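You operate a simulated robot arm through the tools that you are given. There is no shell and no other tool. Be economical: measure what you need, move in short steps, check, and stop when the job is done.

The job below is to be done with a simulated robot arm. You get a single attempt, and the scene is never put back.

Task
Wind the loose ribbon on to the blue spool at the winder, then shut the spool in the wood box.

Only the result counts: the job must be done as asked and must still hold three seconds after the hand-in. Knocking over, shifting, dropping, spilling or breaking anything else fails it.

Robot
A 6-joint arm with a two-finger parallel gripper, fixed in place. Base frame: the origin is at the foot of the arm, x ahead of it, y to its left, z up. Lengths are in mm, angles in degrees, forces in N, time in s.
With the tool pointing down near the work surface it reaches from about 260 to 680 mm from the base axis. Its first joint turns from -166.0 to 166.0 degrees. Payload 4.1 kg.
Tool frame: the origin (TCP) lies between the finger pads and is the grasp point; the fingertips stand 23 mm ahead of it; z points along the fingers, y is the line along which they close. The gripper opens to 94 mm. The fingers are 38 mm wide and 10 mm thick; the gripper's body (54 by 96 mm) begins 39 mm behind the TCP.
Orientation is that of the tool frame in the base frame, as [roll, pitch, yaw] about the fixed x, y, z axes, in that order (R = Rz(yaw) Ry(pitch) Rx(roll)). With the fingers straight down and closing along the base's y, the tool's x points along the base's -x, its y along +y and its z along -z.

Tools
- The arm moves only by the tool nudge_tool. Its arguments are lists of equal length, an entry for each row: "linear": the shift along the tool's x, y, z in mm, a list of three; "angular": the turn, a rotation vector about the tool's x, y, z in degrees, a list of three; "gripper": the finger opening in mm, from 0 to 94. In form: {"linear": [[tx, ty, tz], ...], "angular": [[ax, ay, az], ...], "gripper": [gripper, ...]}. A call has 1 to 20 rows; each row is the pose to reach, as a shift and turn from the pose commanded when the call began, along the tool's axes at that moment. A row lasts 0.2 s, in which the tool goes at most 50 mm and 8.6 degrees; a call with a longer step from one row to the next is refused whole, and so is a gripper value outside its range. A pose out of reach is approached as far as the arm can. The call stops where the force on the tool passes 50 N (or 10 N more than at its start, if that is more) or the arm is blocked; 0.2 s more then pass. Each finger travels about 45 mm/s and halts on what it meets, pressing with about 43 N; the grip force reading is that of the motor and also rises with nothing between the fingers. The clock runs only during rows and for 0.2 s after the last one: add rows that repeat a pose to give the fingers time. It gives the time, the measured TCP pose, the force on the tool (base axes), the opening and the grip force at its end, in the units of the frame above (readings bear some noise).
- Cameras (640 x 400 px; columns grow to the right, rows downward): "scene" is fixed at [221.2, 650, 1629.1]; the picture's right is [-0.95, -0.31, 0.00], its down [-0.14, 0.44, -0.89] and it looks along [0.28, -0.84, -0.46] (base axes); focal length 317 px, centre (320, 200). "wrist" rides on the gripper at [86, 16, -74] in the tool frame; the picture's right is [-0.18, 0.98, 0.00], its down [-0.58, -0.11, -0.81] and it looks along [-0.79, -0.15, 0.59] (tool axes); focal length 243 px, centre (320, 200). There is no depth. A picture from a camera that has moved, and an enlarged one, comes with that camera's place and axes in the base frame and with its lens.
- get_image(camera): a new picture of that camera. No time passes.
- move_column(by): slides the trunk up (or, below 0, down) by that many mm; the arm rides with it, the base frame stays. It gives what a move gives, with no picture.
- zoom(camera, box): a new picture of the part [left, top, right, bottom] of that camera's present view, enlarged. No time passes.
- job_done(): hands the job in; it is judged then, once.

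Work in short steps. Places have to be worked out from the pictures, the camera data and where the tool is seen: move nearer, look again, correct. Check each grasp and each placing, and mend what went wrong. You have 120 turns and 76 pictures in all, those below and enlarged ones among them. Open the gripper and draw the arm clear of the work before you hand the job in, unless the task says otherwise; then end with one line.

The tools are called after "Call:" by a JSON object that holds its "api" and its "payload". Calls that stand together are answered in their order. nudge_tool: Moves the arm, as the interface text tells. Its arguments: {"type":"object","properties":{"linear":{"type":"array","items":{"type":"array","items":{"type":"number"}}},"angular":{"type":"array","items":{"type":"array","items":{"type":"number"}}},"gripper":{"type":"array","items":{"type":"number"}}},"required":["linear","angular","gripper"]} The other tools are called the same way: move_column (by) slides the trunk up or down; get_image (camera) takes a picture; zoom (camera, box) takes an enlarged picture of a part of a camera's view; job_done () hands the job in.

At the start:

```text
time_s: 0.0
ee_pos: [266.2, -247.2, 1319.1]
orientation: [180.0, 0.0, 179.9]
contact_force: [-0.1, 0.0, -1.0]
grip_width: 93.9
gripper_force: 0.0
trunk travel left (down, up): [-525.0, 65.0]
```

scene: 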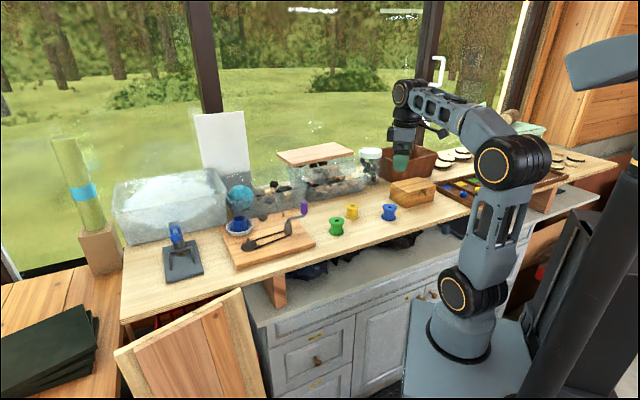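
wrist: 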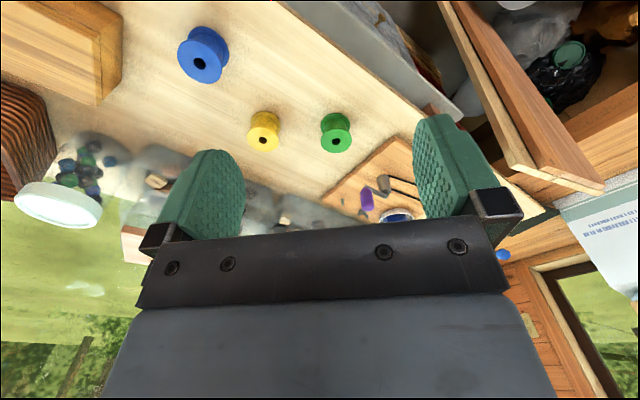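

I'll look closer at the winder, the spools and the box first.

Call:
{"api": "zoom", "payload": {"camera": "scene", "box": [210, 170, 330, 280]}}

Call:
{"api": "zoom", "payload": {"camera": "scene", "box": [320, 150, 480, 250]}}

Call:
{"api": "zoom", "payload": {"camera": "scene", "box": [120, 180, 240, 290]}}

```text
3.64 times, centred on (270, 225) of scene
camera zoom: at [221.2, 650.0, 1629.1], right [-0.95, -0.31, 0.0], down [-0.14, 0.44, -0.89], along [0.28, -0.84, -0.46], focal length 1154 px, centre (502, 109)
```

zoom: 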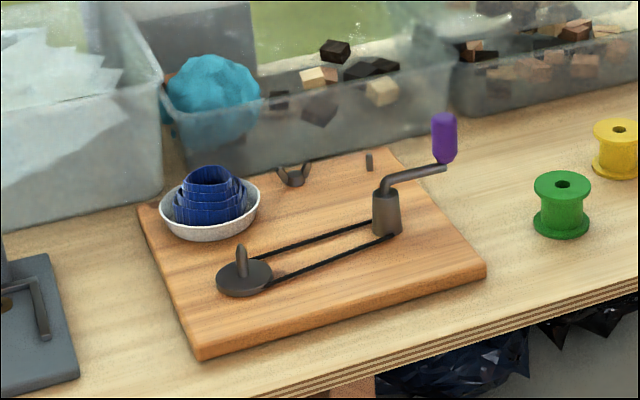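

```text
4.00 times, centred on (400, 200) of scene
camera zoom: at [221.2, 650.0, 1629.1], right [-0.95, -0.31, 0.0], down [-0.14, 0.44, -0.89], along [0.28, -0.84, -0.46], focal length 1270 px, centre (0, 200)
```

zoom: 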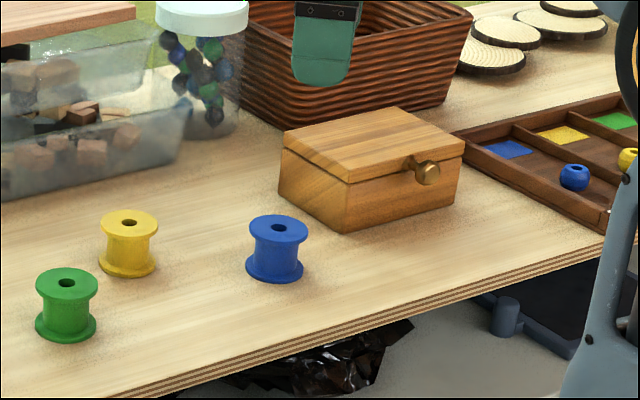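

```text
3.64 times, centred on (180, 235) of scene
camera zoom: at [221.2, 650.0, 1629.1], right [-0.95, -0.31, 0.0], down [-0.14, 0.44, -0.89], along [0.28, -0.84, -0.46], focal length 1154 px, centre (829, 73)
```

zoom: 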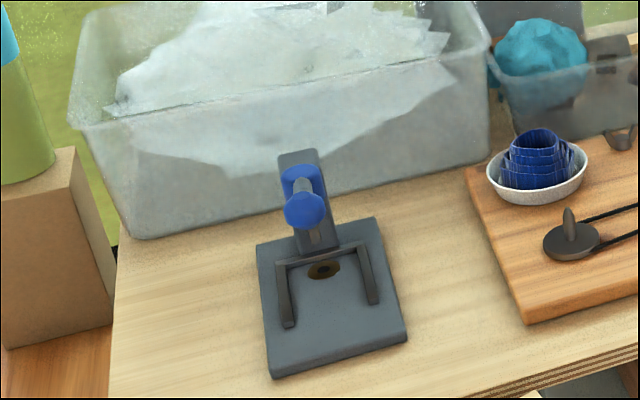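

The peg looks to be near (690,-55), the crank near (600,-165), the blue spool near (300,-410), and the box near (230,-565) with its knob facing the arm. I'll move towards the winder at a safe height to look.

Call:
{"api": "nudge_tool", "payload": {"linear": [[-36, 25, 0], [-72, 50, 0], [-108, 75, 10], [-144, 100, 20], [-180, 125, 30], [-200, 147, 40]], "angular": [[0, 0, 0], [0, 0, 0], [0, 0, 0], [0, 0, 0], [0, 0, 0], [0, 0, 0]], "gripper": [94, 94, 94, 94, 94, 94]}}

Call:
{"api": "get_image", "payload": {"camera": "wrist"}}

```text
time_s: 1.4
ee_pos: [472.0, -93.3, 1268.6]
orientation: [-179.6, -0.3, 180.0]
contact_force: [-0.4, -0.8, -0.2]
grip_width: 94.0
gripper_force: 0.0
trunk travel left (down, up): [-525.0, 65.0]
```

```text
70 pictures are left
camera wrist: at [385.8, -77.6, 1342.7], right [0.18, 0.98, -0.01], down [0.59, -0.1, 0.8], along [0.79, -0.15, -0.59], focal length 243 px, centre (320, 200)
```

wrist: 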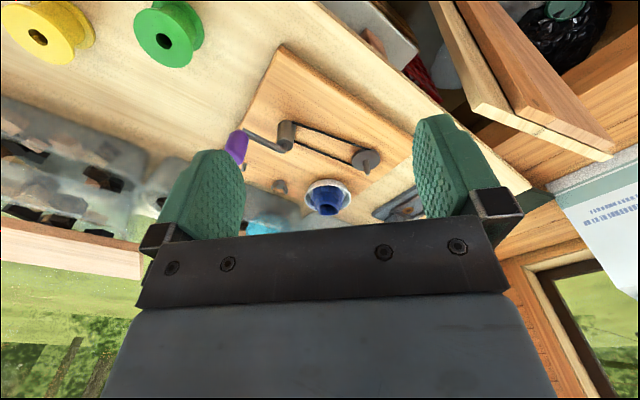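

Peg confirmed near (687,-57). I'll take an enlarged look at the mechanism from here.

Call:
{"api": "zoom", "payload": {"camera": "wrist", "box": [220, 90, 430, 225]}}

```text
2.96 times, centred on (325, 158) of wrist
camera zoom: at [385.8, -77.6, 1342.7], right [0.18, 0.98, -0.01], down [0.59, -0.1, 0.8], along [0.79, -0.15, -0.59], focal length 719 px, centre (305, 326)
```

zoom: 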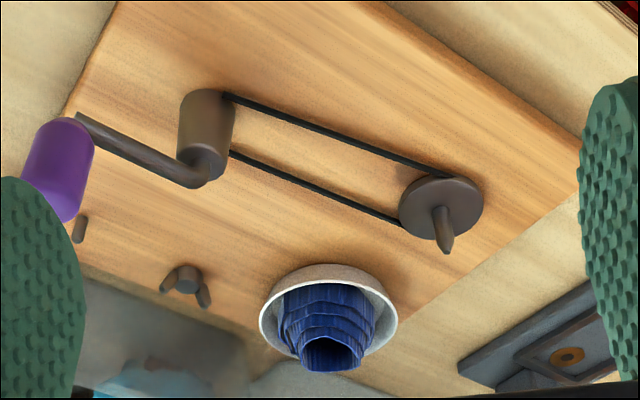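

Next I'll go above the blue spool near (302,-412) at z≈1190 and look down.

Call:
{"api": "nudge_tool", "payload": {"linear": [[20, -40, 0], [40, -80, 0], [60, -120, 10], [80, -160, 20], [100, -200, 30], [120, -240, 45], [145, -280, 60], [170, -319, 78]], "angular": [[0, 0, 0], [0, 0, 0], [0, 0, 0], [0, 0, 0], [0, 0, 0], [0, 0, 0], [0, 0, 0], [0, 0, 0]], "gripper": [94, 94, 94, 94, 94, 94, 94, 94]}}

Call:
{"api": "get_image", "payload": {"camera": "wrist"}}

```text
time_s: 2.3
ee_pos: [363.2, -274.2, 1252.6]
orientation: [178.1, 2.0, 179.6]
contact_force: [-0.5, -0.9, -0.1]
grip_width: 94.0
gripper_force: 0.0
trunk travel left (down, up): [-525.0, 65.0]
stopped in row 4: the arm was blocked; the commanded pose is now the measured one
```

```text
68 pictures are left
camera wrist: at [274.5, -260.6, 1323.9], right [0.19, 0.98, 0.04], down [0.55, -0.14, 0.82], along [0.81, -0.14, -0.57], focal length 243 px, centre (320, 200)
```

wrist: 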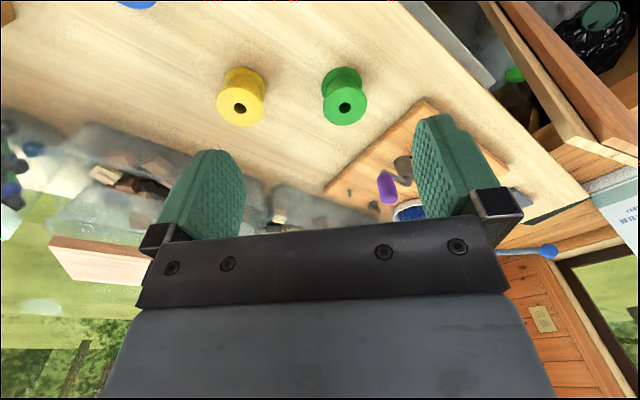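

"Blocked" without contact force; I'll see what the arm looks like from the scene camera.

Call:
{"api": "get_image", "payload": {"camera": "scene"}}

```text
67 pictures are left
```

scene: 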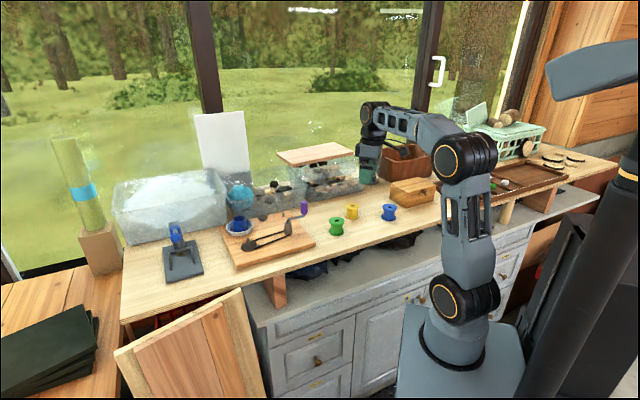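

Nothing is touching, so it was probably tracking lag. I'll go on with smaller steps and restore the vertical orientation.

Call:
{"api": "nudge_tool", "payload": {"linear": [[3, -7, 0], [9, -21, 0], [15, -35, 0], [21, -49, 6], [27, -63, 12], [33, -77, 18], [39, -91, 24], [45, -105, 32], [51, -119, 40], [57, -130, 50], [61, -138, 60]], "angular": [[0.5, 0.5, 0], [1, 1, 0], [1.9, 2, -0.4], [1.9, 2, -0.4], [1.9, 2, -0.4], [1.9, 2, -0.4], [1.9, 2, -0.4], [1.9, 2, -0.4], [1.9, 2, -0.4], [1.9, 2, -0.4], [1.9, 2, -0.4]], "gripper": [94, 94, 94, 94, 94, 94, 94, 94, 94, 94, 94]}}

Call:
{"api": "get_image", "payload": {"camera": "wrist"}}

```text
time_s: 4.7
ee_pos: [311.5, -404.1, 1186.6]
orientation: [-179.7, -0.6, -179.6]
contact_force: [0.1, -0.5, -0.1]
grip_width: 94.0
gripper_force: 0.1
trunk travel left (down, up): [-525.0, 65.0]
```

```text
66 pictures are left
camera wrist: at [225.3, -388.2, 1261.1], right [0.18, 0.98, -0.01], down [0.59, -0.1, 0.8], along [0.79, -0.15, -0.6], focal length 243 px, centre (320, 200)
```

wrist: 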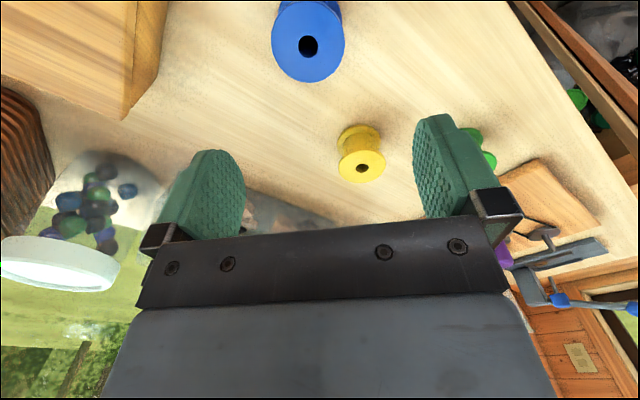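

The spool's axis computes to about (296,-411) with its top near z 1068. I'll go over it at z≈1100 and look.

Call:
{"api": "nudge_tool", "payload": {"linear": [[3, -2, 15], [7, -4, 30], [11, -6, 48], [15, -8, 66], [15, -8, 86], [15, -8, 86]], "angular": [[0, 0, 0], [0, 0, 0], [0, 0, 0], [0, 0, 0], [0, 0, 0], [0, 0, 0]], "gripper": [94, 94, 94, 94, 94, 94]}}

Call:
{"api": "get_image", "payload": {"camera": "wrist"}}

```text
time_s: 6.1
ee_pos: [296.7, -412.2, 1101.3]
orientation: [-179.7, -0.4, -179.7]
contact_force: [-0.3, 0.0, 0.2]
grip_width: 94.0
gripper_force: 0.0
trunk travel left (down, up): [-525.0, 65.0]
```

```text
65 pictures are left
camera wrist: at [210.4, -396.8, 1175.5], right [0.18, 0.98, -0.01], down [0.59, -0.1, 0.8], along [0.79, -0.15, -0.6], focal length 243 px, centre (320, 200)
```

wrist: 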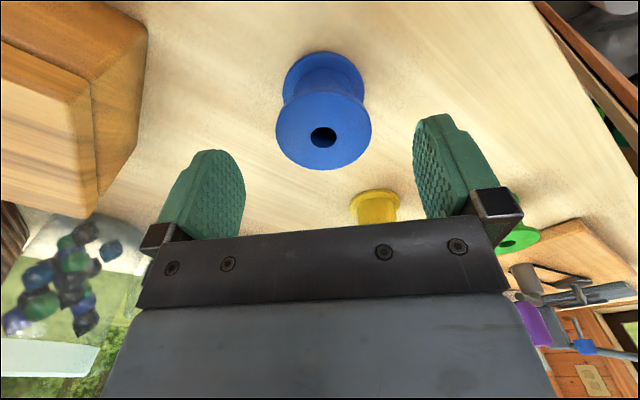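

The two sightlines agree: spool axis (297.5,-412.2), top z≈1065. I'll go down to z≈1051 and close.

Call:
{"api": "nudge_tool", "payload": {"linear": [[-1, 0, 14], [-1, 0, 28], [-1, 0, 40], [-1, 0, 50], [-1, 0, 50], [-1, 0, 50], [-1, 0, 50], [-1, 0, 50], [-1, 0, 50], [-1, 0, 50]], "angular": [[0, 0, 0], [0, 0, 0], [0, 0, 0], [0, 0, 0], [0, 0, 0], [0, 0, 0], [0, 0, 0], [0, 0, 0], [0, 0, 0], [0, 0, 0]], "gripper": [94, 94, 94, 94, 94, 75, 60, 45, 40, 40]}}

Call:
{"api": "get_image", "payload": {"camera": "wrist"}}

```text
time_s: 8.3
ee_pos: [297.1, -411.4, 1049.9]
orientation: [-179.7, -0.5, -179.7]
contact_force: [0.0, 0.8, 0.7]
grip_width: 48.6
gripper_force: 42.8
trunk travel left (down, up): [-525.0, 65.0]
```

```text
64 pictures are left
camera wrist: at [211.5, -395.4, 1124.8], right [0.18, 0.98, -0.01], down [0.59, -0.1, 0.8], along [0.79, -0.15, -0.6], focal length 243 px, centre (320, 200)
```

wrist: 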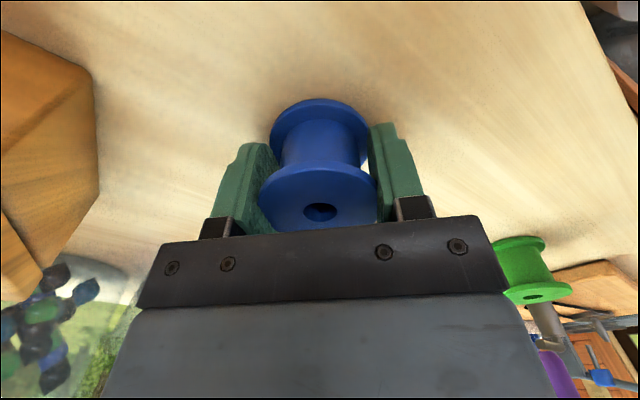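

Gripped at 48.6 mm with the axis centred at the TCP. I'll lift straight up and carry it high towards the peg.

Call:
{"api": "nudge_tool", "payload": {"linear": [[0, 0, -10], [0, 0, -25], [0, 0, -45], [0, 0, -65], [0, 0, -85], [0, 0, -105], [0, 0, -125], [0, 0, -145], [0, 0, -155], [0, 0, -155]], "angular": [[0, 0, 0], [0, 0, 0], [0, 0, 0], [0, 0, 0], [0, 0, 0], [0, 0, 0], [0, 0, 0], [0, 0, 0], [0, 0, 0], [0, 0, 0]], "gripper": [40, 40, 40, 40, 40, 40, 40, 40, 40, 40]}}

Call:
{"api": "nudge_tool", "payload": {"linear": [[-12, 12, 0], [-30, 30, 0], [-48, 48, 0], [-66, 66, 0], [-84, 84, 0], [-102, 102, 0], [-120, 120, 0], [-138, 138, 0], [-156, 156, 0], [-174, 174, 0], [-192, 192, 0], [-210, 210, 0], [-228, 228, 0], [-246, 246, 0], [-264, 264, 0], [-282, 282, 0], [-300, 300, 0], [-318, 318, 0], [-330, 334, 0], [-340, 350, 0]], "angular": [[0, 0, 0], [0, 0, 0], [0, 0, 0], [0, 0, 0], [0, 0, 0], [0, 0, 0], [0, 0, 0], [0, 0, 0], [0, 0, 0], [0, 0, 0], [0, 0, 0], [0, 0, 0], [0, 0, 0], [0, 0, 0], [0, 0, 0], [0, 0, 0], [0, 0, 0], [0, 0, 0], [0, 0, 0], [0, 0, 0]], "gripper": [40, 40, 40, 40, 40, 40, 40, 40, 40, 40, 40, 40, 40, 40, 40, 40, 40, 40, 40, 40]}}

Call:
{"api": "get_image", "payload": {"camera": "wrist"}}

```text
time_s: 10.5
ee_pos: [298.1, -411.6, 1206.8]
orientation: [-179.7, -0.5, -179.7]
contact_force: [-0.2, -0.1, 0.1]
grip_width: 44.5
gripper_force: 43.5
trunk travel left (down, up): [-525.0, 65.0]
```

```text
time_s: 14.4
ee_pos: [585.8, -133.0, 1212.0]
orientation: [178.6, 1.7, 179.6]
contact_force: [-0.2, -0.9, 0.4]
grip_width: 44.4
gripper_force: 43.2
trunk travel left (down, up): [-525.0, 65.0]
stopped in row 19: the arm was blocked; the commanded pose is now the measured one
```

```text
63 pictures are left
camera wrist: at [498.7, -117.2, 1283.7], right [0.19, 0.98, 0.03], down [0.56, -0.13, 0.82], along [0.81, -0.14, -0.57], focal length 243 px, centre (320, 200)
```

wrist: 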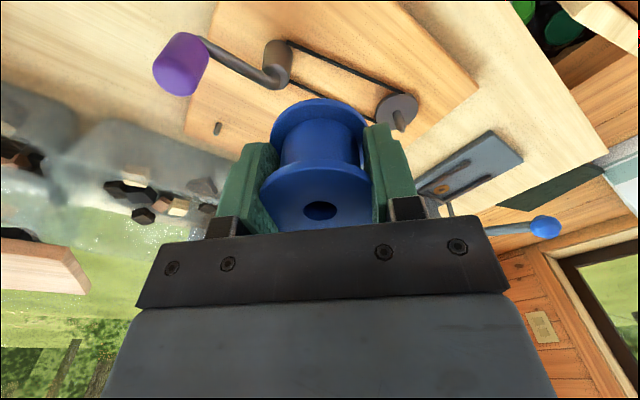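

The carry stopped from lag again, with the spool still held the same way. I'll straighten the tool and continue in slower steps to (640,-57).

Call:
{"api": "nudge_tool", "payload": {"linear": [[-2, 3, 0], [-8, 11, 0], [-15, 21, 0], [-22, 31, 0], [-29, 41, 0], [-36, 51, 0], [-43, 61, 0], [-50, 70, 0], [-54, 76, 0], [-54, 76, 0]], "angular": [[0.4, 0.5, 0], [0.8, 1, -0.2], [1.4, 1.7, -0.4], [1.4, 1.7, -0.4], [1.4, 1.7, -0.4], [1.4, 1.7, -0.4], [1.4, 1.7, -0.4], [1.4, 1.7, -0.4], [1.4, 1.7, -0.4], [1.4, 1.7, -0.4]], "gripper": [40, 40, 40, 40, 40, 40, 40, 40, 40, 40]}}

Call:
{"api": "get_image", "payload": {"camera": "wrist"}}

```text
time_s: 15.6
ee_pos: [593.6, -129.3, 1220.1]
orientation: [178.5, 1.6, 179.9]
contact_force: [-1.0, -0.6, -0.5]
grip_width: 44.4
gripper_force: 42.9
trunk travel left (down, up): [-525.0, 65.0]
stopped in row 6: the arm was blocked; the commanded pose is now the measured one
```

```text
62 pictures are left
camera wrist: at [504.4, -116.6, 1291.0], right [0.18, 0.98, 0.03], down [0.56, -0.13, 0.82], along [0.81, -0.13, -0.57], focal length 243 px, centre (320, 200)
```

wrist: 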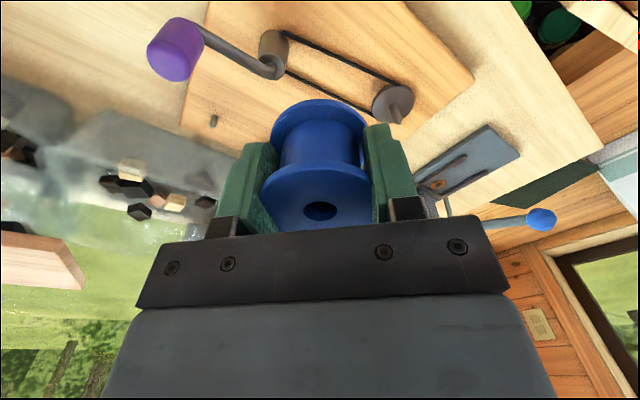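

Still blocked at about the same place. I'll check the arm's posture.

Call:
{"api": "get_image", "payload": {"camera": "scene"}}

```text
61 pictures are left
```

scene: 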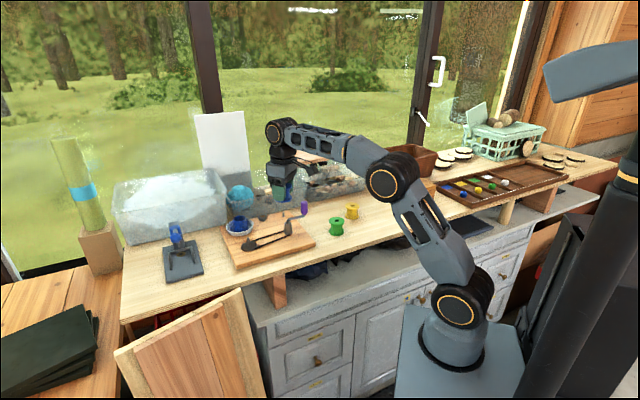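

The arm may be short of reach at this height. I'll lower to z≈1150, which still clears the hub, straighten, then extend slowly.

Call:
{"api": "nudge_tool", "payload": {"linear": [[0, 0, 10], [0, 0, 20], [0, 0, 32], [0, 0, 44], [0, 0, 56], [0, 0, 66], [0, 0, 66]], "angular": [[0.4, 0.4, 0], [0.8, 0.8, 0], [1.4, 1.6, 0], [1.4, 1.6, 0], [1.4, 1.6, 0], [1.4, 1.6, 0], [1.4, 1.6, 0]], "gripper": [40, 40, 40, 40, 40, 40, 40]}}

Call:
{"api": "nudge_tool", "payload": {"linear": [[-3, 4, 0], [-9, 12, 0], [-15, 20, 0], [-21, 28, 0], [-27, 36, 0], [-33, 44, 0], [-39, 52, 0], [-45, 60, 0], [-48, 68, 0], [-48, 72, 0]], "angular": [[0, 0, 0], [0, 0, 0], [0, 0, 0], [0, 0, 0], [0, 0, 0], [0, 0, 0], [0, 0, 0], [0, 0, 0], [0, 0, 0], [0, 0, 0]], "gripper": [40, 40, 40, 40, 40, 40, 40, 40, 40, 40]}}

```text
time_s: 17.2
ee_pos: [598.7, -122.4, 1151.7]
orientation: [179.8, -0.2, -179.8]
contact_force: [-1.3, -0.2, -0.5]
grip_width: 44.6
gripper_force: 43.1
trunk travel left (down, up): [-525.0, 65.0]
```

```text
time_s: 18.1
ee_pos: [586.2, -137.4, 1155.0]
orientation: [178.1, 1.5, 179.9]
contact_force: [-0.1, 0.0, 0.8]
grip_width: 44.3
gripper_force: 43.1
trunk travel left (down, up): [-525.0, 65.0]
stopped in row 4: the arm was blocked; the commanded pose is now the measured one
```

The readings don't follow the commands. I'll hold still for a second to see the settled state.

Call:
{"api": "nudge_tool", "payload": {"linear": [[0, 0, 0], [0, 0, 0], [0, 0, 0], [0, 0, 0], [0, 0, 0]], "angular": [[0, 0, 0], [0, 0, 0], [0, 0, 0], [0, 0, 0], [0, 0, 0]], "gripper": [40, 40, 40, 40, 40]}}

Call:
{"api": "get_image", "payload": {"camera": "scene"}}

```text
time_s: 19.3
ee_pos: [591.2, -132.4, 1152.9]
orientation: [178.3, 1.2, -180.0]
contact_force: [-0.6, -0.4, -0.3]
grip_width: 44.2
gripper_force: 43.4
trunk travel left (down, up): [-525.0, 65.0]
```

```text
60 pictures are left
```

scene: 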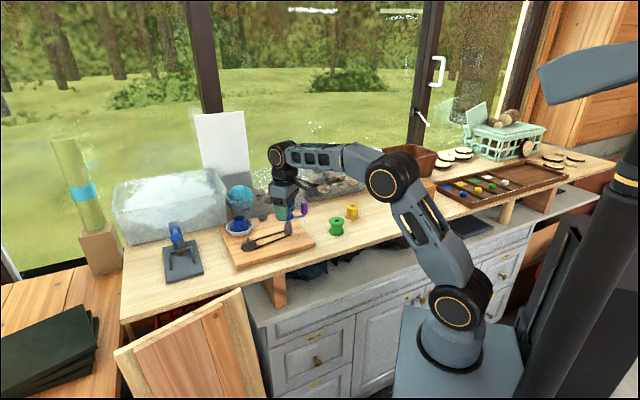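

I'll hold once more to see whether it is still drifting.

Call:
{"api": "nudge_tool", "payload": {"linear": [[0, 0, 0], [0, 0, 0], [0, 0, 0], [0, 0, 0], [0, 0, 0]], "angular": [[0, 0, 0], [0, 0, 0], [0, 0, 0], [0, 0, 0], [0, 0, 0]], "gripper": [40, 40, 40, 40, 40]}}

Call:
{"api": "nudge_tool", "payload": {"linear": [[-5, 0, 0], [-10, 0, 0], [-15, 0, 0], [-20, 0, 0], [-20, 0, 0]], "angular": [[0, 0, 0], [0, 0, 0], [0, 0, 0], [0, 0, 0], [0, 0, 0]], "gripper": [40, 40, 40, 40, 40]}}

Call:
{"api": "nudge_tool", "payload": {"linear": [[0, 5, 0], [0, 10, 0], [0, 15, 0], [0, 20, 0], [0, 20, 0]], "angular": [[0, 0, 0], [0, 0, 0], [0, 0, 0], [0, 0, 0], [0, 0, 0]], "gripper": [40, 40, 40, 40, 40]}}

```text
time_s: 20.5
ee_pos: [593.1, -132.6, 1152.0]
orientation: [178.4, 1.1, 180.0]
contact_force: [-0.2, -0.2, -0.2]
grip_width: 44.0
gripper_force: 42.7
trunk travel left (down, up): [-525.0, 65.0]
```

```text
time_s: 21.7
ee_pos: [613.6, -130.9, 1152.4]
orientation: [178.5, 1.0, -179.8]
contact_force: [-0.4, -0.2, -0.1]
grip_width: 44.5
gripper_force: 43.2
trunk travel left (down, up): [-525.0, 65.0]
```

```text
time_s: 22.9
ee_pos: [613.4, -110.7, 1151.6]
orientation: [178.4, 1.1, -179.9]
contact_force: [1.3, -0.6, -1.2]
grip_width: 44.4
gripper_force: 43.3
trunk travel left (down, up): [-525.0, 65.0]
```

Small steps track well. I'll continue at about 7 mm per row towards (662,-57) and straighten.

Call:
{"api": "nudge_tool", "payload": {"linear": [[-3, 3, 0], [-8, 9, 0], [-13, 15, 0], [-18, 21, 0], [-23, 27, 0], [-28, 33, 0], [-33, 39, 0], [-38, 45, 0], [-44, 51, 0], [-48, 54, 0], [-48, 54, 0]], "angular": [[0.2, 0.1, 0], [0.4, 0.3, 0], [0.7, 0.5, 0], [1.0, 0.7, 0], [1.3, 0.9, 0], [1.6, 1.1, 0], [1.6, 1.1, 0], [1.6, 1.1, 0], [1.6, 1.1, 0], [1.6, 1.1, 0], [1.6, 1.1, 0]], "gripper": [40, 40, 40, 40, 40, 40, 40, 40, 40, 40, 40]}}

Call:
{"api": "get_image", "payload": {"camera": "wrist"}}

```text
time_s: 23.4
ee_pos: [584.1, -152.1, 1157.7]
orientation: [176.5, 2.8, 179.7]
contact_force: [0.5, -0.3, 0.7]
grip_width: 44.3
gripper_force: 43.2
trunk travel left (down, up): [-525.0, 65.0]
stopped in row 2: the arm was blocked; the commanded pose is now the measured one
```

```text
59 pictures are left
camera wrist: at [494.6, -139.8, 1228.0], right [0.19, 0.98, 0.07], down [0.54, -0.16, 0.83], along [0.82, -0.12, -0.56], focal length 243 px, centre (320, 200)
```

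wrist: 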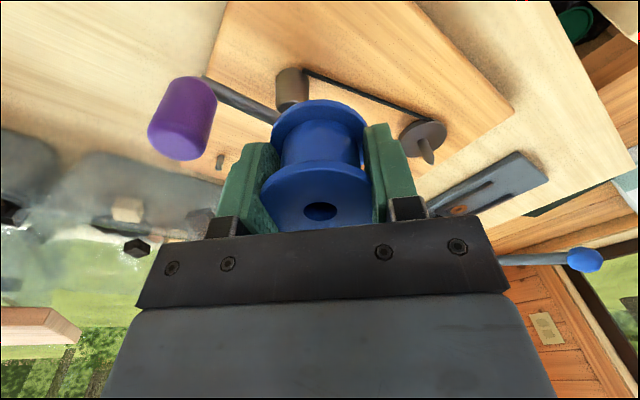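

The arm got knocked back without any tool force. The blue-grey body at the top right of the scene view has also shifted between pictures, so I'll inspect it and the arm.

Call:
{"api": "get_image", "payload": {"camera": "scene"}}

Call:
{"api": "zoom", "payload": {"camera": "scene", "box": [480, 0, 640, 100]}}

Call:
{"api": "zoom", "payload": {"camera": "scene", "box": [240, 110, 480, 260]}}

```text
58 pictures are left
```

scene: 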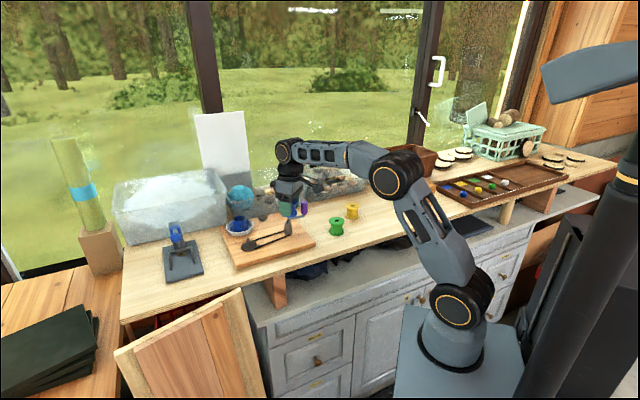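

```text
4.00 times, centred on (560, 50) of scene
camera zoom: at [221.2, 650.0, 1629.1], right [-0.95, -0.31, 0.0], down [-0.14, 0.44, -0.89], along [0.28, -0.84, -0.46], focal length 1270 px, centre (-640, 800)
```

zoom: 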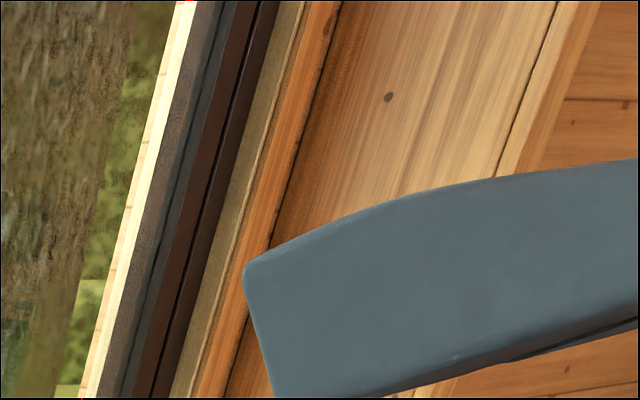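

```text
2.67 times, centred on (360, 185) of scene
camera zoom: at [221.2, 650.0, 1629.1], right [-0.95, -0.31, 0.0], down [-0.14, 0.44, -0.89], along [0.28, -0.84, -0.46], focal length 846 px, centre (213, 240)
```

zoom: 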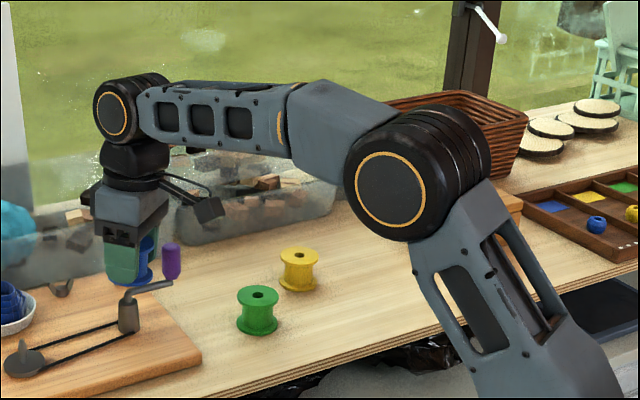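

The stops always occur where the commanded pose passes about (617,-103), i.e. at a base angle near -10° with this yaw. That suggests a wrist joint or IK-branch limit rather than an obstacle, so I'll straighten the tool and then turn its yaw by +30° (the spool is round) to unwind the wrist.

Call:
{"api": "nudge_tool", "payload": {"linear": [[0, 0, 0], [0, 0, 0], [0, 0, 0], [0, 0, 0], [0, 0, 0]], "angular": [[1, 0.8, 0], [2, 1.6, 0], [3, 2.4, 0], [3.5, 2.8, 0], [3.5, 2.8, 0]], "gripper": [40, 40, 40, 40, 40]}}

Call:
{"api": "nudge_tool", "payload": {"linear": [[0, 0, 0], [0, 0, 0], [0, 0, 0], [0, 0, 0], [0, 0, 0], [0, 0, 0], [0, 0, 0], [0, 0, 0], [0, 0, 0]], "angular": [[0, 0, -3], [0, 0, -7], [0, 0, -11], [0, 0, -15], [0, 0, -19], [0, 0, -23], [0, 0, -27], [0, 0, -30], [0, 0, -30]], "gripper": [40, 40, 40, 40, 40, 40, 40, 40, 40]}}

```text
time_s: 24.6
ee_pos: [600.5, -130.1, 1150.0]
orientation: [-179.1, -0.8, -179.8]
contact_force: [0.9, 1.1, -0.4]
grip_width: 44.4
gripper_force: 43.5
trunk travel left (down, up): [-525.0, 65.0]
```

```text
time_s: 26.6
ee_pos: [591.5, -142.5, 1155.0]
orientation: [-179.9, -0.5, -149.9]
contact_force: [0.2, 0.6, 0.1]
grip_width: 44.4
gripper_force: 43.1
trunk travel left (down, up): [-525.0, 65.0]
```

The yaw turn went cleanly and there is no tilt now. I'll try heading to about (660,-60) again with the new yaw.

Call:
{"api": "nudge_tool", "payload": {"linear": [[-5, 2, 0], [-12, 4, 0], [-20, 7, 0], [-29, 11, 0], [-38, 14, 0], [-47, 17, 0], [-56, 21, 0], [-65, 24, 0], [-74, 27, 0], [-83, 31, 0], [-92, 34, 0], [-100, 37, 0], [-106, 39, 0], [-106, 39, 0]], "angular": [[0, 0, 0], [0, 0, 0], [0, 0, 0], [0, 0, 0], [0, 0, 0], [0, 0, 0], [0, 0, 0], [0, 0, 0], [0, 0, 0], [0, 0, 0], [0, 0, 0], [0, 0, 0], [0, 0, 0], [0, 0, 0]], "gripper": [40, 40, 40, 40, 40, 40, 40, 40, 40, 40, 40, 40, 40, 40]}}

Call:
{"api": "get_image", "payload": {"camera": "wrist"}}

```text
time_s: 27.8
ee_pos: [582.7, -160.7, 1159.8]
orientation: [179.3, 2.1, -150.4]
contact_force: [0.2, -0.4, 0.3]
grip_width: 44.2
gripper_force: 42.5
trunk travel left (down, up): [-525.0, 65.0]
stopped in row 6: the arm was blocked; the commanded pose is now the measured one
```

```text
55 pictures are left
camera wrist: at [497.4, -190.6, 1230.0], right [-0.33, 0.95, 0.02], down [0.54, 0.17, 0.83], along [0.78, 0.28, -0.56], focal length 243 px, centre (320, 200)
```

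wrist: 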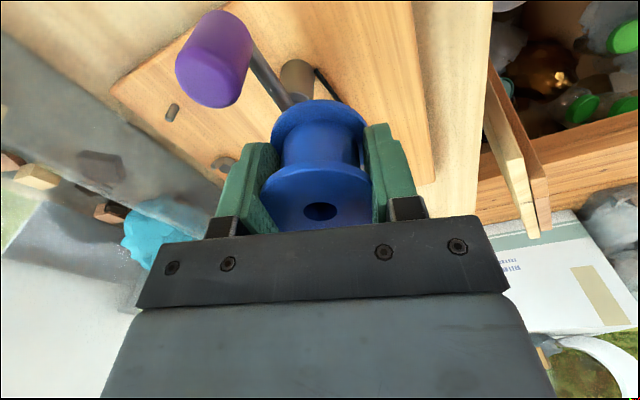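

The kick tilts the tool about the same base-frame axis whatever the yaw, so it isn't the wrist. I'll look at the arm's foot now and again after straightening, to see whether the mount itself moves.

Call:
{"api": "zoom", "payload": {"camera": "scene", "box": [380, 240, 640, 400]}}

Call:
{"api": "nudge_tool", "payload": {"linear": [[0, 0, 0], [0, 0, 0], [0, 0, 0], [0, 0, 0], [0, 0, 0], [0, 0, 0], [0, 0, 0], [0, 0, 0], [0, 0, 0], [0, 0, 0]], "angular": [[0, 0, 0], [0, 0, 0], [0.7, 0.7, 0], [0.7, 1.4, 0], [0.7, 2.1, 0], [0.7, 2.1, 0], [0.7, 2.1, 0], [0.7, 2.1, 0], [0.7, 2.1, 0], [0.7, 2.1, 0]], "gripper": [40, 40, 40, 40, 40, 40, 40, 40, 40, 40]}}

Call:
{"api": "zoom", "payload": {"camera": "scene", "box": [380, 240, 640, 400]}}

```text
2.46 times, centred on (510, 320) of scene
camera zoom: at [221.2, 650.0, 1629.1], right [-0.95, -0.31, 0.0], down [-0.14, 0.44, -0.89], along [0.28, -0.84, -0.46], focal length 781 px, centre (-148, -95)
```

zoom: 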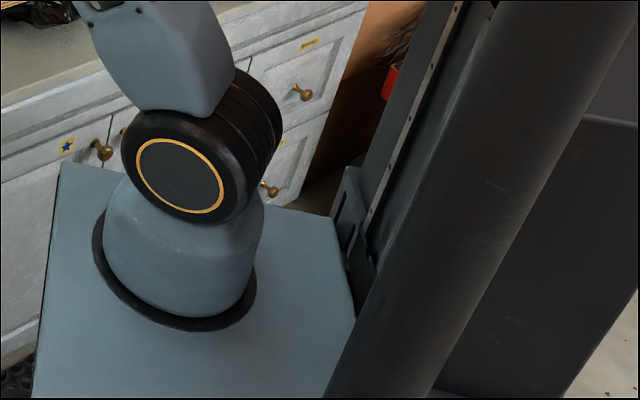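

```text
time_s: 30.0
ee_pos: [588.9, -150.1, 1155.9]
orientation: [-180.0, -0.5, -150.1]
contact_force: [0.9, -0.3, -0.6]
grip_width: 44.1
gripper_force: 42.9
trunk travel left (down, up): [-525.0, 65.0]
```

```text
2.46 times, centred on (510, 320) of scene
camera zoom: at [221.2, 650.0, 1629.1], right [-0.95, -0.31, 0.0], down [-0.14, 0.44, -0.89], along [0.28, -0.84, -0.46], focal length 781 px, centre (-148, -95)
```

zoom: 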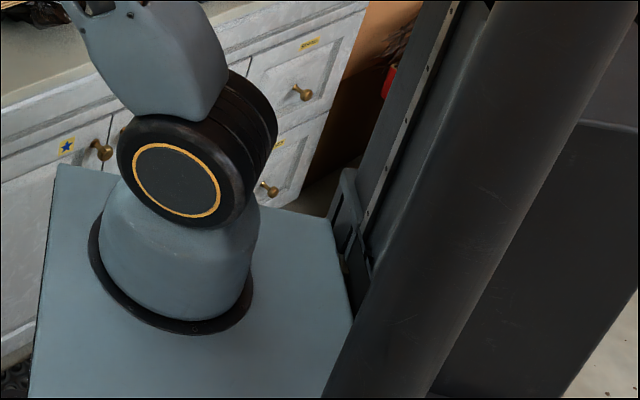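

The foot shifts only a few millimetres, so the mount has some give but the stop is mainly the arm's. I'll probe slowly along base y alone, then x alone, to find what limits it.

Call:
{"api": "nudge_tool", "payload": {"linear": [[-2, 3.5, 0], [-4, 7, 0], [-6, 10.4, 0], [-8, 13.9, 0], [-10, 17.3, 0], [-12.5, 21.7, 0], [-15, 26, 0], [-17.5, 30.3, 0], [-20, 34.6, 0], [-20, 34.6, 0], [-20, 34.6, 0]], "angular": [[0, 0, 0], [0, 0, 0], [0, 0, 0], [0, 0, 0], [0, 0, 0], [0, 0, 0], [0, 0, 0], [0, 0, 0], [0, 0, 0], [0, 0, 0], [0, 0, 0]], "gripper": [40, 40, 40, 40, 40, 40, 40, 40, 40, 40, 40]}}

```text
time_s: 32.4
ee_pos: [588.3, -109.9, 1155.6]
orientation: [180.0, -0.4, -150.1]
contact_force: [0.1, -1.4, -0.2]
grip_width: 44.3
gripper_force: 43.6
trunk travel left (down, up): [-525.0, 65.0]
```

Slow y motion tracks exactly, 40 mm with no stop. I'll continue in y to about -57 the same way.

Call:
{"api": "nudge_tool", "payload": {"linear": [[-2.5, 4.3, 0], [-5, 8.7, 0], [-7.5, 13, 0], [-10, 17.3, 0], [-12.5, 21.7, 0], [-15, 26, 0], [-17.5, 30.3, 0], [-20, 34.6, 0], [-22.5, 39, 0], [-25, 43.3, 0], [-26.5, 46, 0], [-26.5, 46, 0]], "angular": [[0, 0, 0], [0, 0, 0], [0, 0, 0], [0, 0, 0], [0, 0, 0], [0, 0, 0], [0, 0, 0], [0, 0, 0], [0, 0, 0], [0, 0, 0], [0, 0, 0], [0, 0, 0]], "gripper": [40, 40, 40, 40, 40, 40, 40, 40, 40, 40, 40, 40]}}

Call:
{"api": "get_image", "payload": {"camera": "wrist"}}

```text
time_s: 34.6
ee_pos: [554.9, -108.9, 1162.7]
orientation: [179.2, 2.2, -150.5]
contact_force: [-0.4, 0.3, -0.2]
grip_width: 44.4
gripper_force: 42.9
trunk travel left (down, up): [-525.0, 65.0]
stopped in row 10: the arm was blocked; the commanded pose is now the measured one
```

```text
52 pictures are left
camera wrist: at [469.8, -139.6, 1232.4], right [-0.32, 0.95, 0.02], down [0.54, 0.17, 0.83], along [0.78, 0.28, -0.56], focal length 243 px, centre (320, 200)
```

wrist: 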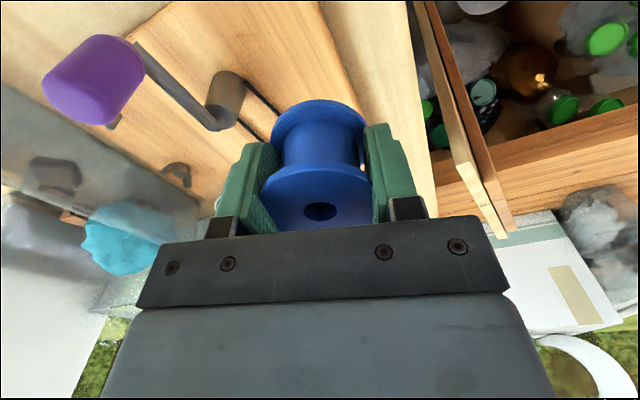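

Stopped again at a commanded (582,-71). Each stop jumps the tool back by roughly the same lean, so I'll straighten and creep forward in short calls to see exactly what happens at the limit.

Call:
{"api": "nudge_tool", "payload": {"linear": [[0, 0, 0], [0, 0, 0], [0, 0, 0], [0, 0, 0], [0, 0, 0], [0, 0, 0], [0, 0, 0], [0, 0, 0]], "angular": [[0.2, 0.5, 0], [0.4, 1.0, 0], [0.6, 1.5, 0], [0.8, 2.1, 0], [0.8, 2.1, 0], [0.8, 2.1, 0], [0.8, 2.1, 0], [0.8, 2.1, 0]], "gripper": [40, 40, 40, 40, 40, 40, 40, 40]}}

Call:
{"api": "nudge_tool", "payload": {"linear": [[-2.5, 4.3, 0], [-5, 8.7, 0], [-7.5, 13, 0], [-10, 17.3, 0], [-12.5, 21.7, 0], [-12.5, 21.7, 0]], "angular": [[0, 0, 0], [0, 0, 0], [0, 0, 0], [0, 0, 0], [0, 0, 0], [0, 0, 0]], "gripper": [40, 40, 40, 40, 40, 40]}}

Call:
{"api": "nudge_tool", "payload": {"linear": [[-2.5, 4.3, 0], [-5, 8.7, 0], [-5, 8.7, 0]], "angular": [[0, 0, 0], [0, 0, 0], [0, 0, 0]], "gripper": [40, 40, 40]}}

Call:
{"api": "nudge_tool", "payload": {"linear": [[-2.5, 4.3, 0], [-5, 8.7, 0], [-5, 8.7, 0]], "angular": [[0, 0, 0], [0, 0, 0], [0, 0, 0]], "gripper": [40, 40, 40]}}

```text
time_s: 36.4
ee_pos: [562.6, -97.8, 1157.8]
orientation: [-179.9, -0.5, -150.1]
contact_force: [0.0, 1.3, -0.8]
grip_width: 44.6
gripper_force: 42.9
trunk travel left (down, up): [-525.0, 65.0]
```

```text
time_s: 37.8
ee_pos: [562.1, -75.5, 1159.4]
orientation: [-179.8, -0.4, -150.3]
contact_force: [-0.9, -0.2, -0.5]
grip_width: 44.0
gripper_force: 43.6
trunk travel left (down, up): [-525.0, 65.0]
```

```text
time_s: 38.6
ee_pos: [562.2, -65.2, 1158.2]
orientation: [-180.0, -0.2, -150.2]
contact_force: [-0.3, -0.2, 0.1]
grip_width: 44.4
gripper_force: 42.8
trunk travel left (down, up): [-525.0, 65.0]
```

```text
time_s: 39.4
ee_pos: [562.0, -55.2, 1159.6]
orientation: [-180.0, -0.4, -150.1]
contact_force: [-1.1, -0.4, -0.2]
grip_width: 44.6
gripper_force: 43.2
trunk travel left (down, up): [-525.0, 65.0]
```

Reached (562,-55) cleanly. Now I'll creep in +x in short calls.

Call:
{"api": "nudge_tool", "payload": {"linear": [[-4.3, -2.5, 0], [-8.7, -5, 0], [-8.7, -5, 0]], "angular": [[0, 0, 0], [0, 0, 0], [0, 0, 0]], "gripper": [40, 40, 40]}}

Call:
{"api": "nudge_tool", "payload": {"linear": [[-4.3, -2.5, 0], [-8.7, -5, 0], [-8.7, -5, 0]], "angular": [[0, 0, 0], [0, 0, 0], [0, 0, 0]], "gripper": [40, 40, 40]}}

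Call:
{"api": "nudge_tool", "payload": {"linear": [[-4.3, -2.5, 0], [-8.7, -5, 0], [-8.7, -5, 0]], "angular": [[0, 0, 0], [0, 0, 0], [0, 0, 0]], "gripper": [40, 40, 40]}}

```text
time_s: 40.2
ee_pos: [571.6, -55.1, 1158.0]
orientation: [-179.9, -0.4, -150.2]
contact_force: [0.1, -0.7, 0.9]
grip_width: 44.2
gripper_force: 43.1
trunk travel left (down, up): [-525.0, 65.0]
```

```text
time_s: 41.0
ee_pos: [581.0, -55.5, 1159.2]
orientation: [-180.0, -0.4, -150.2]
contact_force: [-0.2, 0.1, 0.6]
grip_width: 44.6
gripper_force: 42.7
trunk travel left (down, up): [-525.0, 65.0]
```

```text
time_s: 41.3
ee_pos: [550.3, -100.7, 1165.1]
orientation: [179.3, 2.3, -150.6]
contact_force: [-0.3, -0.6, -0.9]
grip_width: 44.4
gripper_force: 43.2
trunk travel left (down, up): [-525.0, 65.0]
stopped in row 1: the arm was blocked; the commanded pose is now the measured one
```

The limit always appears at the same distance along the table edge (0.66x+0.75y ≈ 330), as if the moving carriage itself meets something. I'll raise the trunk 60 mm and look at the carriage's surroundings.

Call:
{"api": "move_column", "payload": {"by": 60}}

Call:
{"api": "get_image", "payload": {"camera": "scene"}}

```text
time_s: 42.3
ee_pos: [563.8, -83.2, 1218.3]
orientation: [179.4, 1.2, -150.3]
contact_force: [0.4, -0.5, -1.5]
grip_width: 44.3
gripper_force: 43.6
trunk travel left (down, up): [-585.0, 5.0]
```

```text
51 pictures are left
```

scene: 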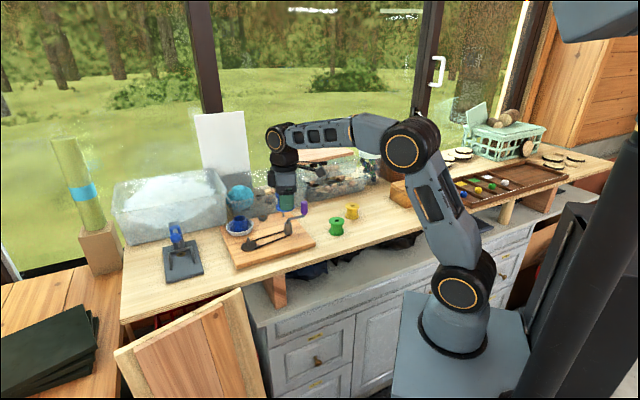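

Straightening, then creeping again with the raised trunk.

Call:
{"api": "nudge_tool", "payload": {"linear": [[0, 0, 0], [0, 0, 0], [0, 0, 0], [0, 0, 0], [0, 0, 0], [0, 0, 0], [0, 0, 0], [0, 0, 0]], "angular": [[0.2, 0.5, 0], [0.4, 1.0, 0], [0.6, 1.4, 0], [0.7, 1.7, 0], [0.7, 1.7, 0], [0.7, 1.7, 0], [0.7, 1.7, 0], [0.7, 1.7, 0]], "gripper": [40, 40, 40, 40, 40, 40, 40, 40]}}

Call:
{"api": "nudge_tool", "payload": {"linear": [[-4.3, -2.5, 0], [-8.7, -5, 0], [-13, -7.5, 0], [-17.3, -10, 0], [-21.7, -12.5, 0], [-26, -15, 0], [-26, -15, 0]], "angular": [[0, 0, 0], [0, 0, 0], [0, 0, 0], [0, 0, 0], [0, 0, 0], [0, 0, 0], [0, 0, 0]], "gripper": [40, 40, 40, 40, 40, 40, 40]}}

Call:
{"api": "nudge_tool", "payload": {"linear": [[-2.5, 4.3, 0], [-5, 8.7, 0], [-7.5, 13, 0], [-10, 17.3, 0], [-10, 17.3, 0]], "angular": [[0, 0, 0], [0, 0, 0], [0, 0, 0], [0, 0, 0], [0, 0, 0]], "gripper": [40, 40, 40, 40, 40]}}

```text
time_s: 44.1
ee_pos: [556.8, -92.2, 1221.4]
orientation: [179.9, 0.0, -150.3]
contact_force: [0.9, -0.2, -0.6]
grip_width: 44.2
gripper_force: 43.0
trunk travel left (down, up): [-585.0, 5.0]
```

```text
time_s: 45.7
ee_pos: [588.0, -92.4, 1223.0]
orientation: [180.0, 0.1, -150.4]
contact_force: [0.0, 0.8, -0.5]
grip_width: 44.3
gripper_force: 43.2
trunk travel left (down, up): [-585.0, 5.0]
```

```text
time_s: 46.4
ee_pos: [551.8, -129.0, 1227.4]
orientation: [179.2, 2.7, -150.9]
contact_force: [-0.4, 0.3, -0.6]
grip_width: 44.6
gripper_force: 43.0
trunk travel left (down, up): [-585.0, 5.0]
stopped in row 3: the arm was blocked; the commanded pose is now the measured one
```

Same limit, slightly earlier with the trunk raised, so height matters. I'll test the opposite: straighten and lift the tool, then lower the trunk well below the starting height.

Call:
{"api": "nudge_tool", "payload": {"linear": [[0, 0, -5], [0, 0, -12], [0, 0, -20], [0, 0, -28], [0, 0, -36], [0, 0, -44], [0, 0, -52], [0, 0, -60], [0, 0, -60]], "angular": [[0.2, 0.5, 0], [0.4, 1.0, 0], [0.6, 1.5, 0], [0.8, 2.1, 0], [0.8, 2.2, 0], [0.8, 2.2, 0], [0.8, 2.2, 0], [0.8, 2.2, 0], [0.8, 2.2, 0]], "gripper": [40, 40, 40, 40, 40, 40, 40, 40, 40]}}

Call:
{"api": "move_column", "payload": {"by": -140}}

Call:
{"api": "get_image", "payload": {"camera": "scene"}}

```text
time_s: 48.4
ee_pos: [561.9, -117.8, 1283.4]
orientation: [-180.0, -0.1, -150.5]
contact_force: [0.8, 0.6, 0.3]
grip_width: 44.2
gripper_force: 42.8
trunk travel left (down, up): [-585.0, 5.0]
```

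```text
time_s: 50.1
ee_pos: [556.8, -122.7, 1144.0]
orientation: [-180.0, 0.1, -150.5]
contact_force: [-0.8, 0.4, -0.5]
grip_width: 44.2
gripper_force: 43.1
trunk travel left (down, up): [-445.0, 145.0]
```

```text
50 pictures are left
```

scene: 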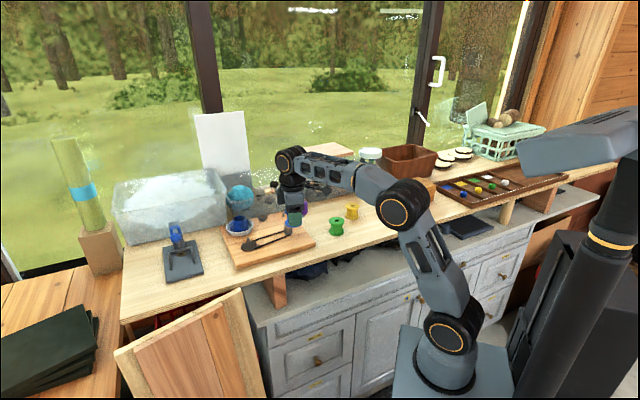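

Sag is smaller with the trunk lower (5–6 mm). I'll creep again in x and y together.

Call:
{"api": "nudge_tool", "payload": {"linear": [[-5, 0.7, 0], [-10, 1.4, 0], [-15, 2.1, 0], [-20, 2.8, 0], [-25, 3.5, 0], [-30, 4.2, 0], [-35, 4.9, 0], [-40, 5.6, 0], [-45, 6.3, 0], [-50, 7, 0], [-55, 7.7, 0], [-60, 8.4, 0], [-60, 8.4, 0]], "angular": [[0, 0, 0], [0, 0, 0], [0, 0, 0], [0, 0, 0], [0, 0, 0], [0, 0, 0], [0, 0, 0], [0, 0, 0], [0, 0, 0], [0, 0, 0], [0, 0, 0], [0, 0, 0], [0, 0, 0]], "gripper": [40, 40, 40, 40, 40, 40, 40, 40, 40, 40, 40, 40, 40]}}

Call:
{"api": "nudge_tool", "payload": {"linear": [[-5, 0.7, 0], [-10, 1.4, 0], [-15, 2.1, 0], [-20, 2.8, 0], [-25, 3.5, 0], [-30, 4.2, 0], [-30, 4.2, 0]], "angular": [[0, 0, 0], [0, 0, 0], [0, 0, 0], [0, 0, 0], [0, 0, 0], [0, 0, 0], [0, 0, 0]], "gripper": [40, 40, 40, 40, 40, 40, 40]}}

```text
time_s: 51.8
ee_pos: [554.9, -145.9, 1148.7]
orientation: [179.0, 2.9, -150.9]
contact_force: [0.0, -0.4, -0.3]
grip_width: 44.3
gripper_force: 43.4
trunk travel left (down, up): [-445.0, 145.0]
stopped in row 8: the arm was blocked; the commanded pose is now the measured one
```

```text
time_s: 53.4
ee_pos: [585.6, -121.3, 1148.0]
orientation: [179.1, 2.5, -150.9]
contact_force: [-1.2, 0.2, 0.2]
grip_width: 44.1
gripper_force: 42.9
trunk travel left (down, up): [-445.0, 145.0]
```

Stopped again, even earlier. I'll examine where the carriage plate and pedestal come close to the cabinet.

Call:
{"api": "zoom", "payload": {"camera": "scene", "box": [360, 290, 536, 400]}}

Call:
{"api": "zoom", "payload": {"camera": "scene", "box": [480, 90, 640, 190]}}

```text
3.64 times, centred on (448, 345) of scene
camera zoom: at [221.2, 650.0, 1629.1], right [-0.95, -0.31, 0.0], down [-0.14, 0.44, -0.89], along [0.28, -0.84, -0.46], focal length 1154 px, centre (-146, -327)
```

zoom: 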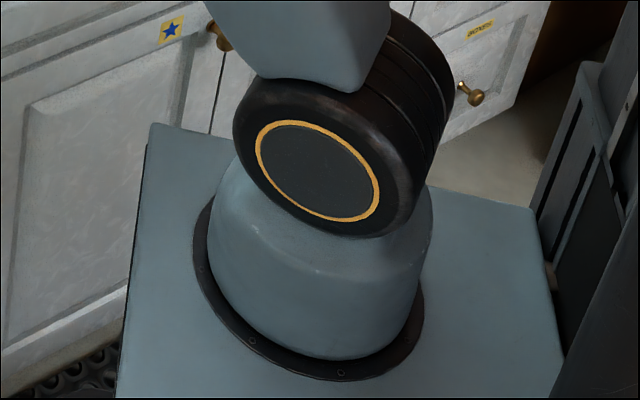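

```text
4.00 times, centred on (560, 140) of scene
camera zoom: at [221.2, 650.0, 1629.1], right [-0.95, -0.31, 0.0], down [-0.14, 0.44, -0.89], along [0.28, -0.84, -0.46], focal length 1270 px, centre (-640, 440)
```

zoom: 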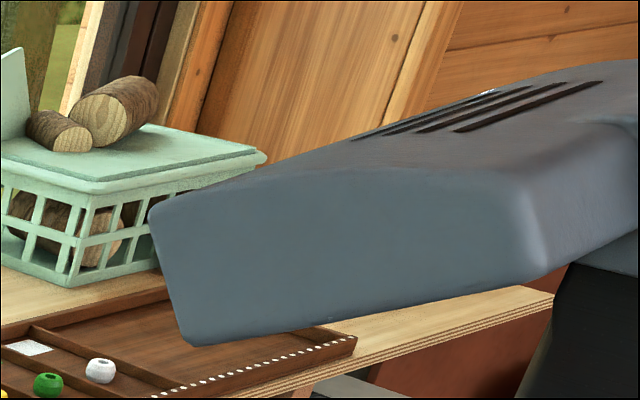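

No visible contact around the carriage. As a discriminating test I'll retract to a short radius (x≈430) and swing to +y there, to see whether the limit is base angle, reach or sideways distance.

Call:
{"api": "nudge_tool", "payload": {"linear": [[2, 1, 0], [8, 5, 0], [17, 10, 0], [26, 15, 0], [35, 20, 0], [43, 25, 0], [52, 30, 0], [61, 35, 0], [69, 40, 0], [78, 45, 0], [87, 50, 0], [95, 55, 0], [104, 60, 0], [113, 65, 0], [121, 70, 0], [127, 73, 0], [130, 75, 0], [130, 75, 0]], "angular": [[0.2, 0.5, 0], [0.4, 1.0, 0], [0.6, 1.5, 0], [0.8, 2.1, 0], [0.9, 2.5, 0], [0.9, 2.5, 0], [0.9, 2.5, 0], [0.9, 2.5, 0], [0.9, 2.5, 0], [0.9, 2.5, 0], [0.9, 2.5, 0], [0.9, 2.5, 0], [0.9, 2.5, 0], [0.9, 2.5, 0], [0.9, 2.5, 0], [0.9, 2.5, 0], [0.9, 2.5, 0], [0.9, 2.5, 0]], "gripper": [40, 40, 40, 40, 40, 40, 40, 40, 40, 40, 40, 40, 40, 40, 40, 40, 40, 40]}}

Call:
{"api": "nudge_tool", "payload": {"linear": [[-3, 5, 0], [-7, 12, 0], [-12, 21, 0], [-17, 30, 0], [-22, 38, 0], [-27, 47, 0], [-32, 55, 0], [-37, 64, 0], [-42, 73, 0], [-47, 81, 0], [-52, 90, 0], [-57, 99, 0], [-62, 107, 0], [-67, 116, 0], [-72, 125, 0], [-75, 130, 0], [-75, 130, 0]], "angular": [[0, 0, 0], [0, 0, 0], [0, 0, 0], [0, 0, 0], [0, 0, 0], [0, 0, 0], [0, 0, 0], [0, 0, 0], [0, 0, 0], [0, 0, 0], [0, 0, 0], [0, 0, 0], [0, 0, 0], [0, 0, 0], [0, 0, 0], [0, 0, 0], [0, 0, 0]], "gripper": [40, 40, 40, 40, 40, 40, 40, 40, 40, 40, 40, 40, 40, 40, 40, 40, 40]}}

```text
time_s: 56.7
ee_pos: [414.1, -160.2, 1142.9]
orientation: [179.2, 2.5, -150.8]
contact_force: [-0.1, 0.0, -0.2]
grip_width: 44.6
gripper_force: 43.1
trunk travel left (down, up): [-445.0, 145.0]
stopped in row 16: the arm was blocked; the commanded pose is now the measured one
```

```text
time_s: 58.9
ee_pos: [390.8, -97.3, 1145.1]
orientation: [178.6, 4.5, -151.0]
contact_force: [0.5, 0.0, 0.1]
grip_width: 44.5
gripper_force: 43.4
trunk travel left (down, up): [-445.0, 145.0]
stopped in row 11: the arm was blocked; the commanded pose is now the measured one
```

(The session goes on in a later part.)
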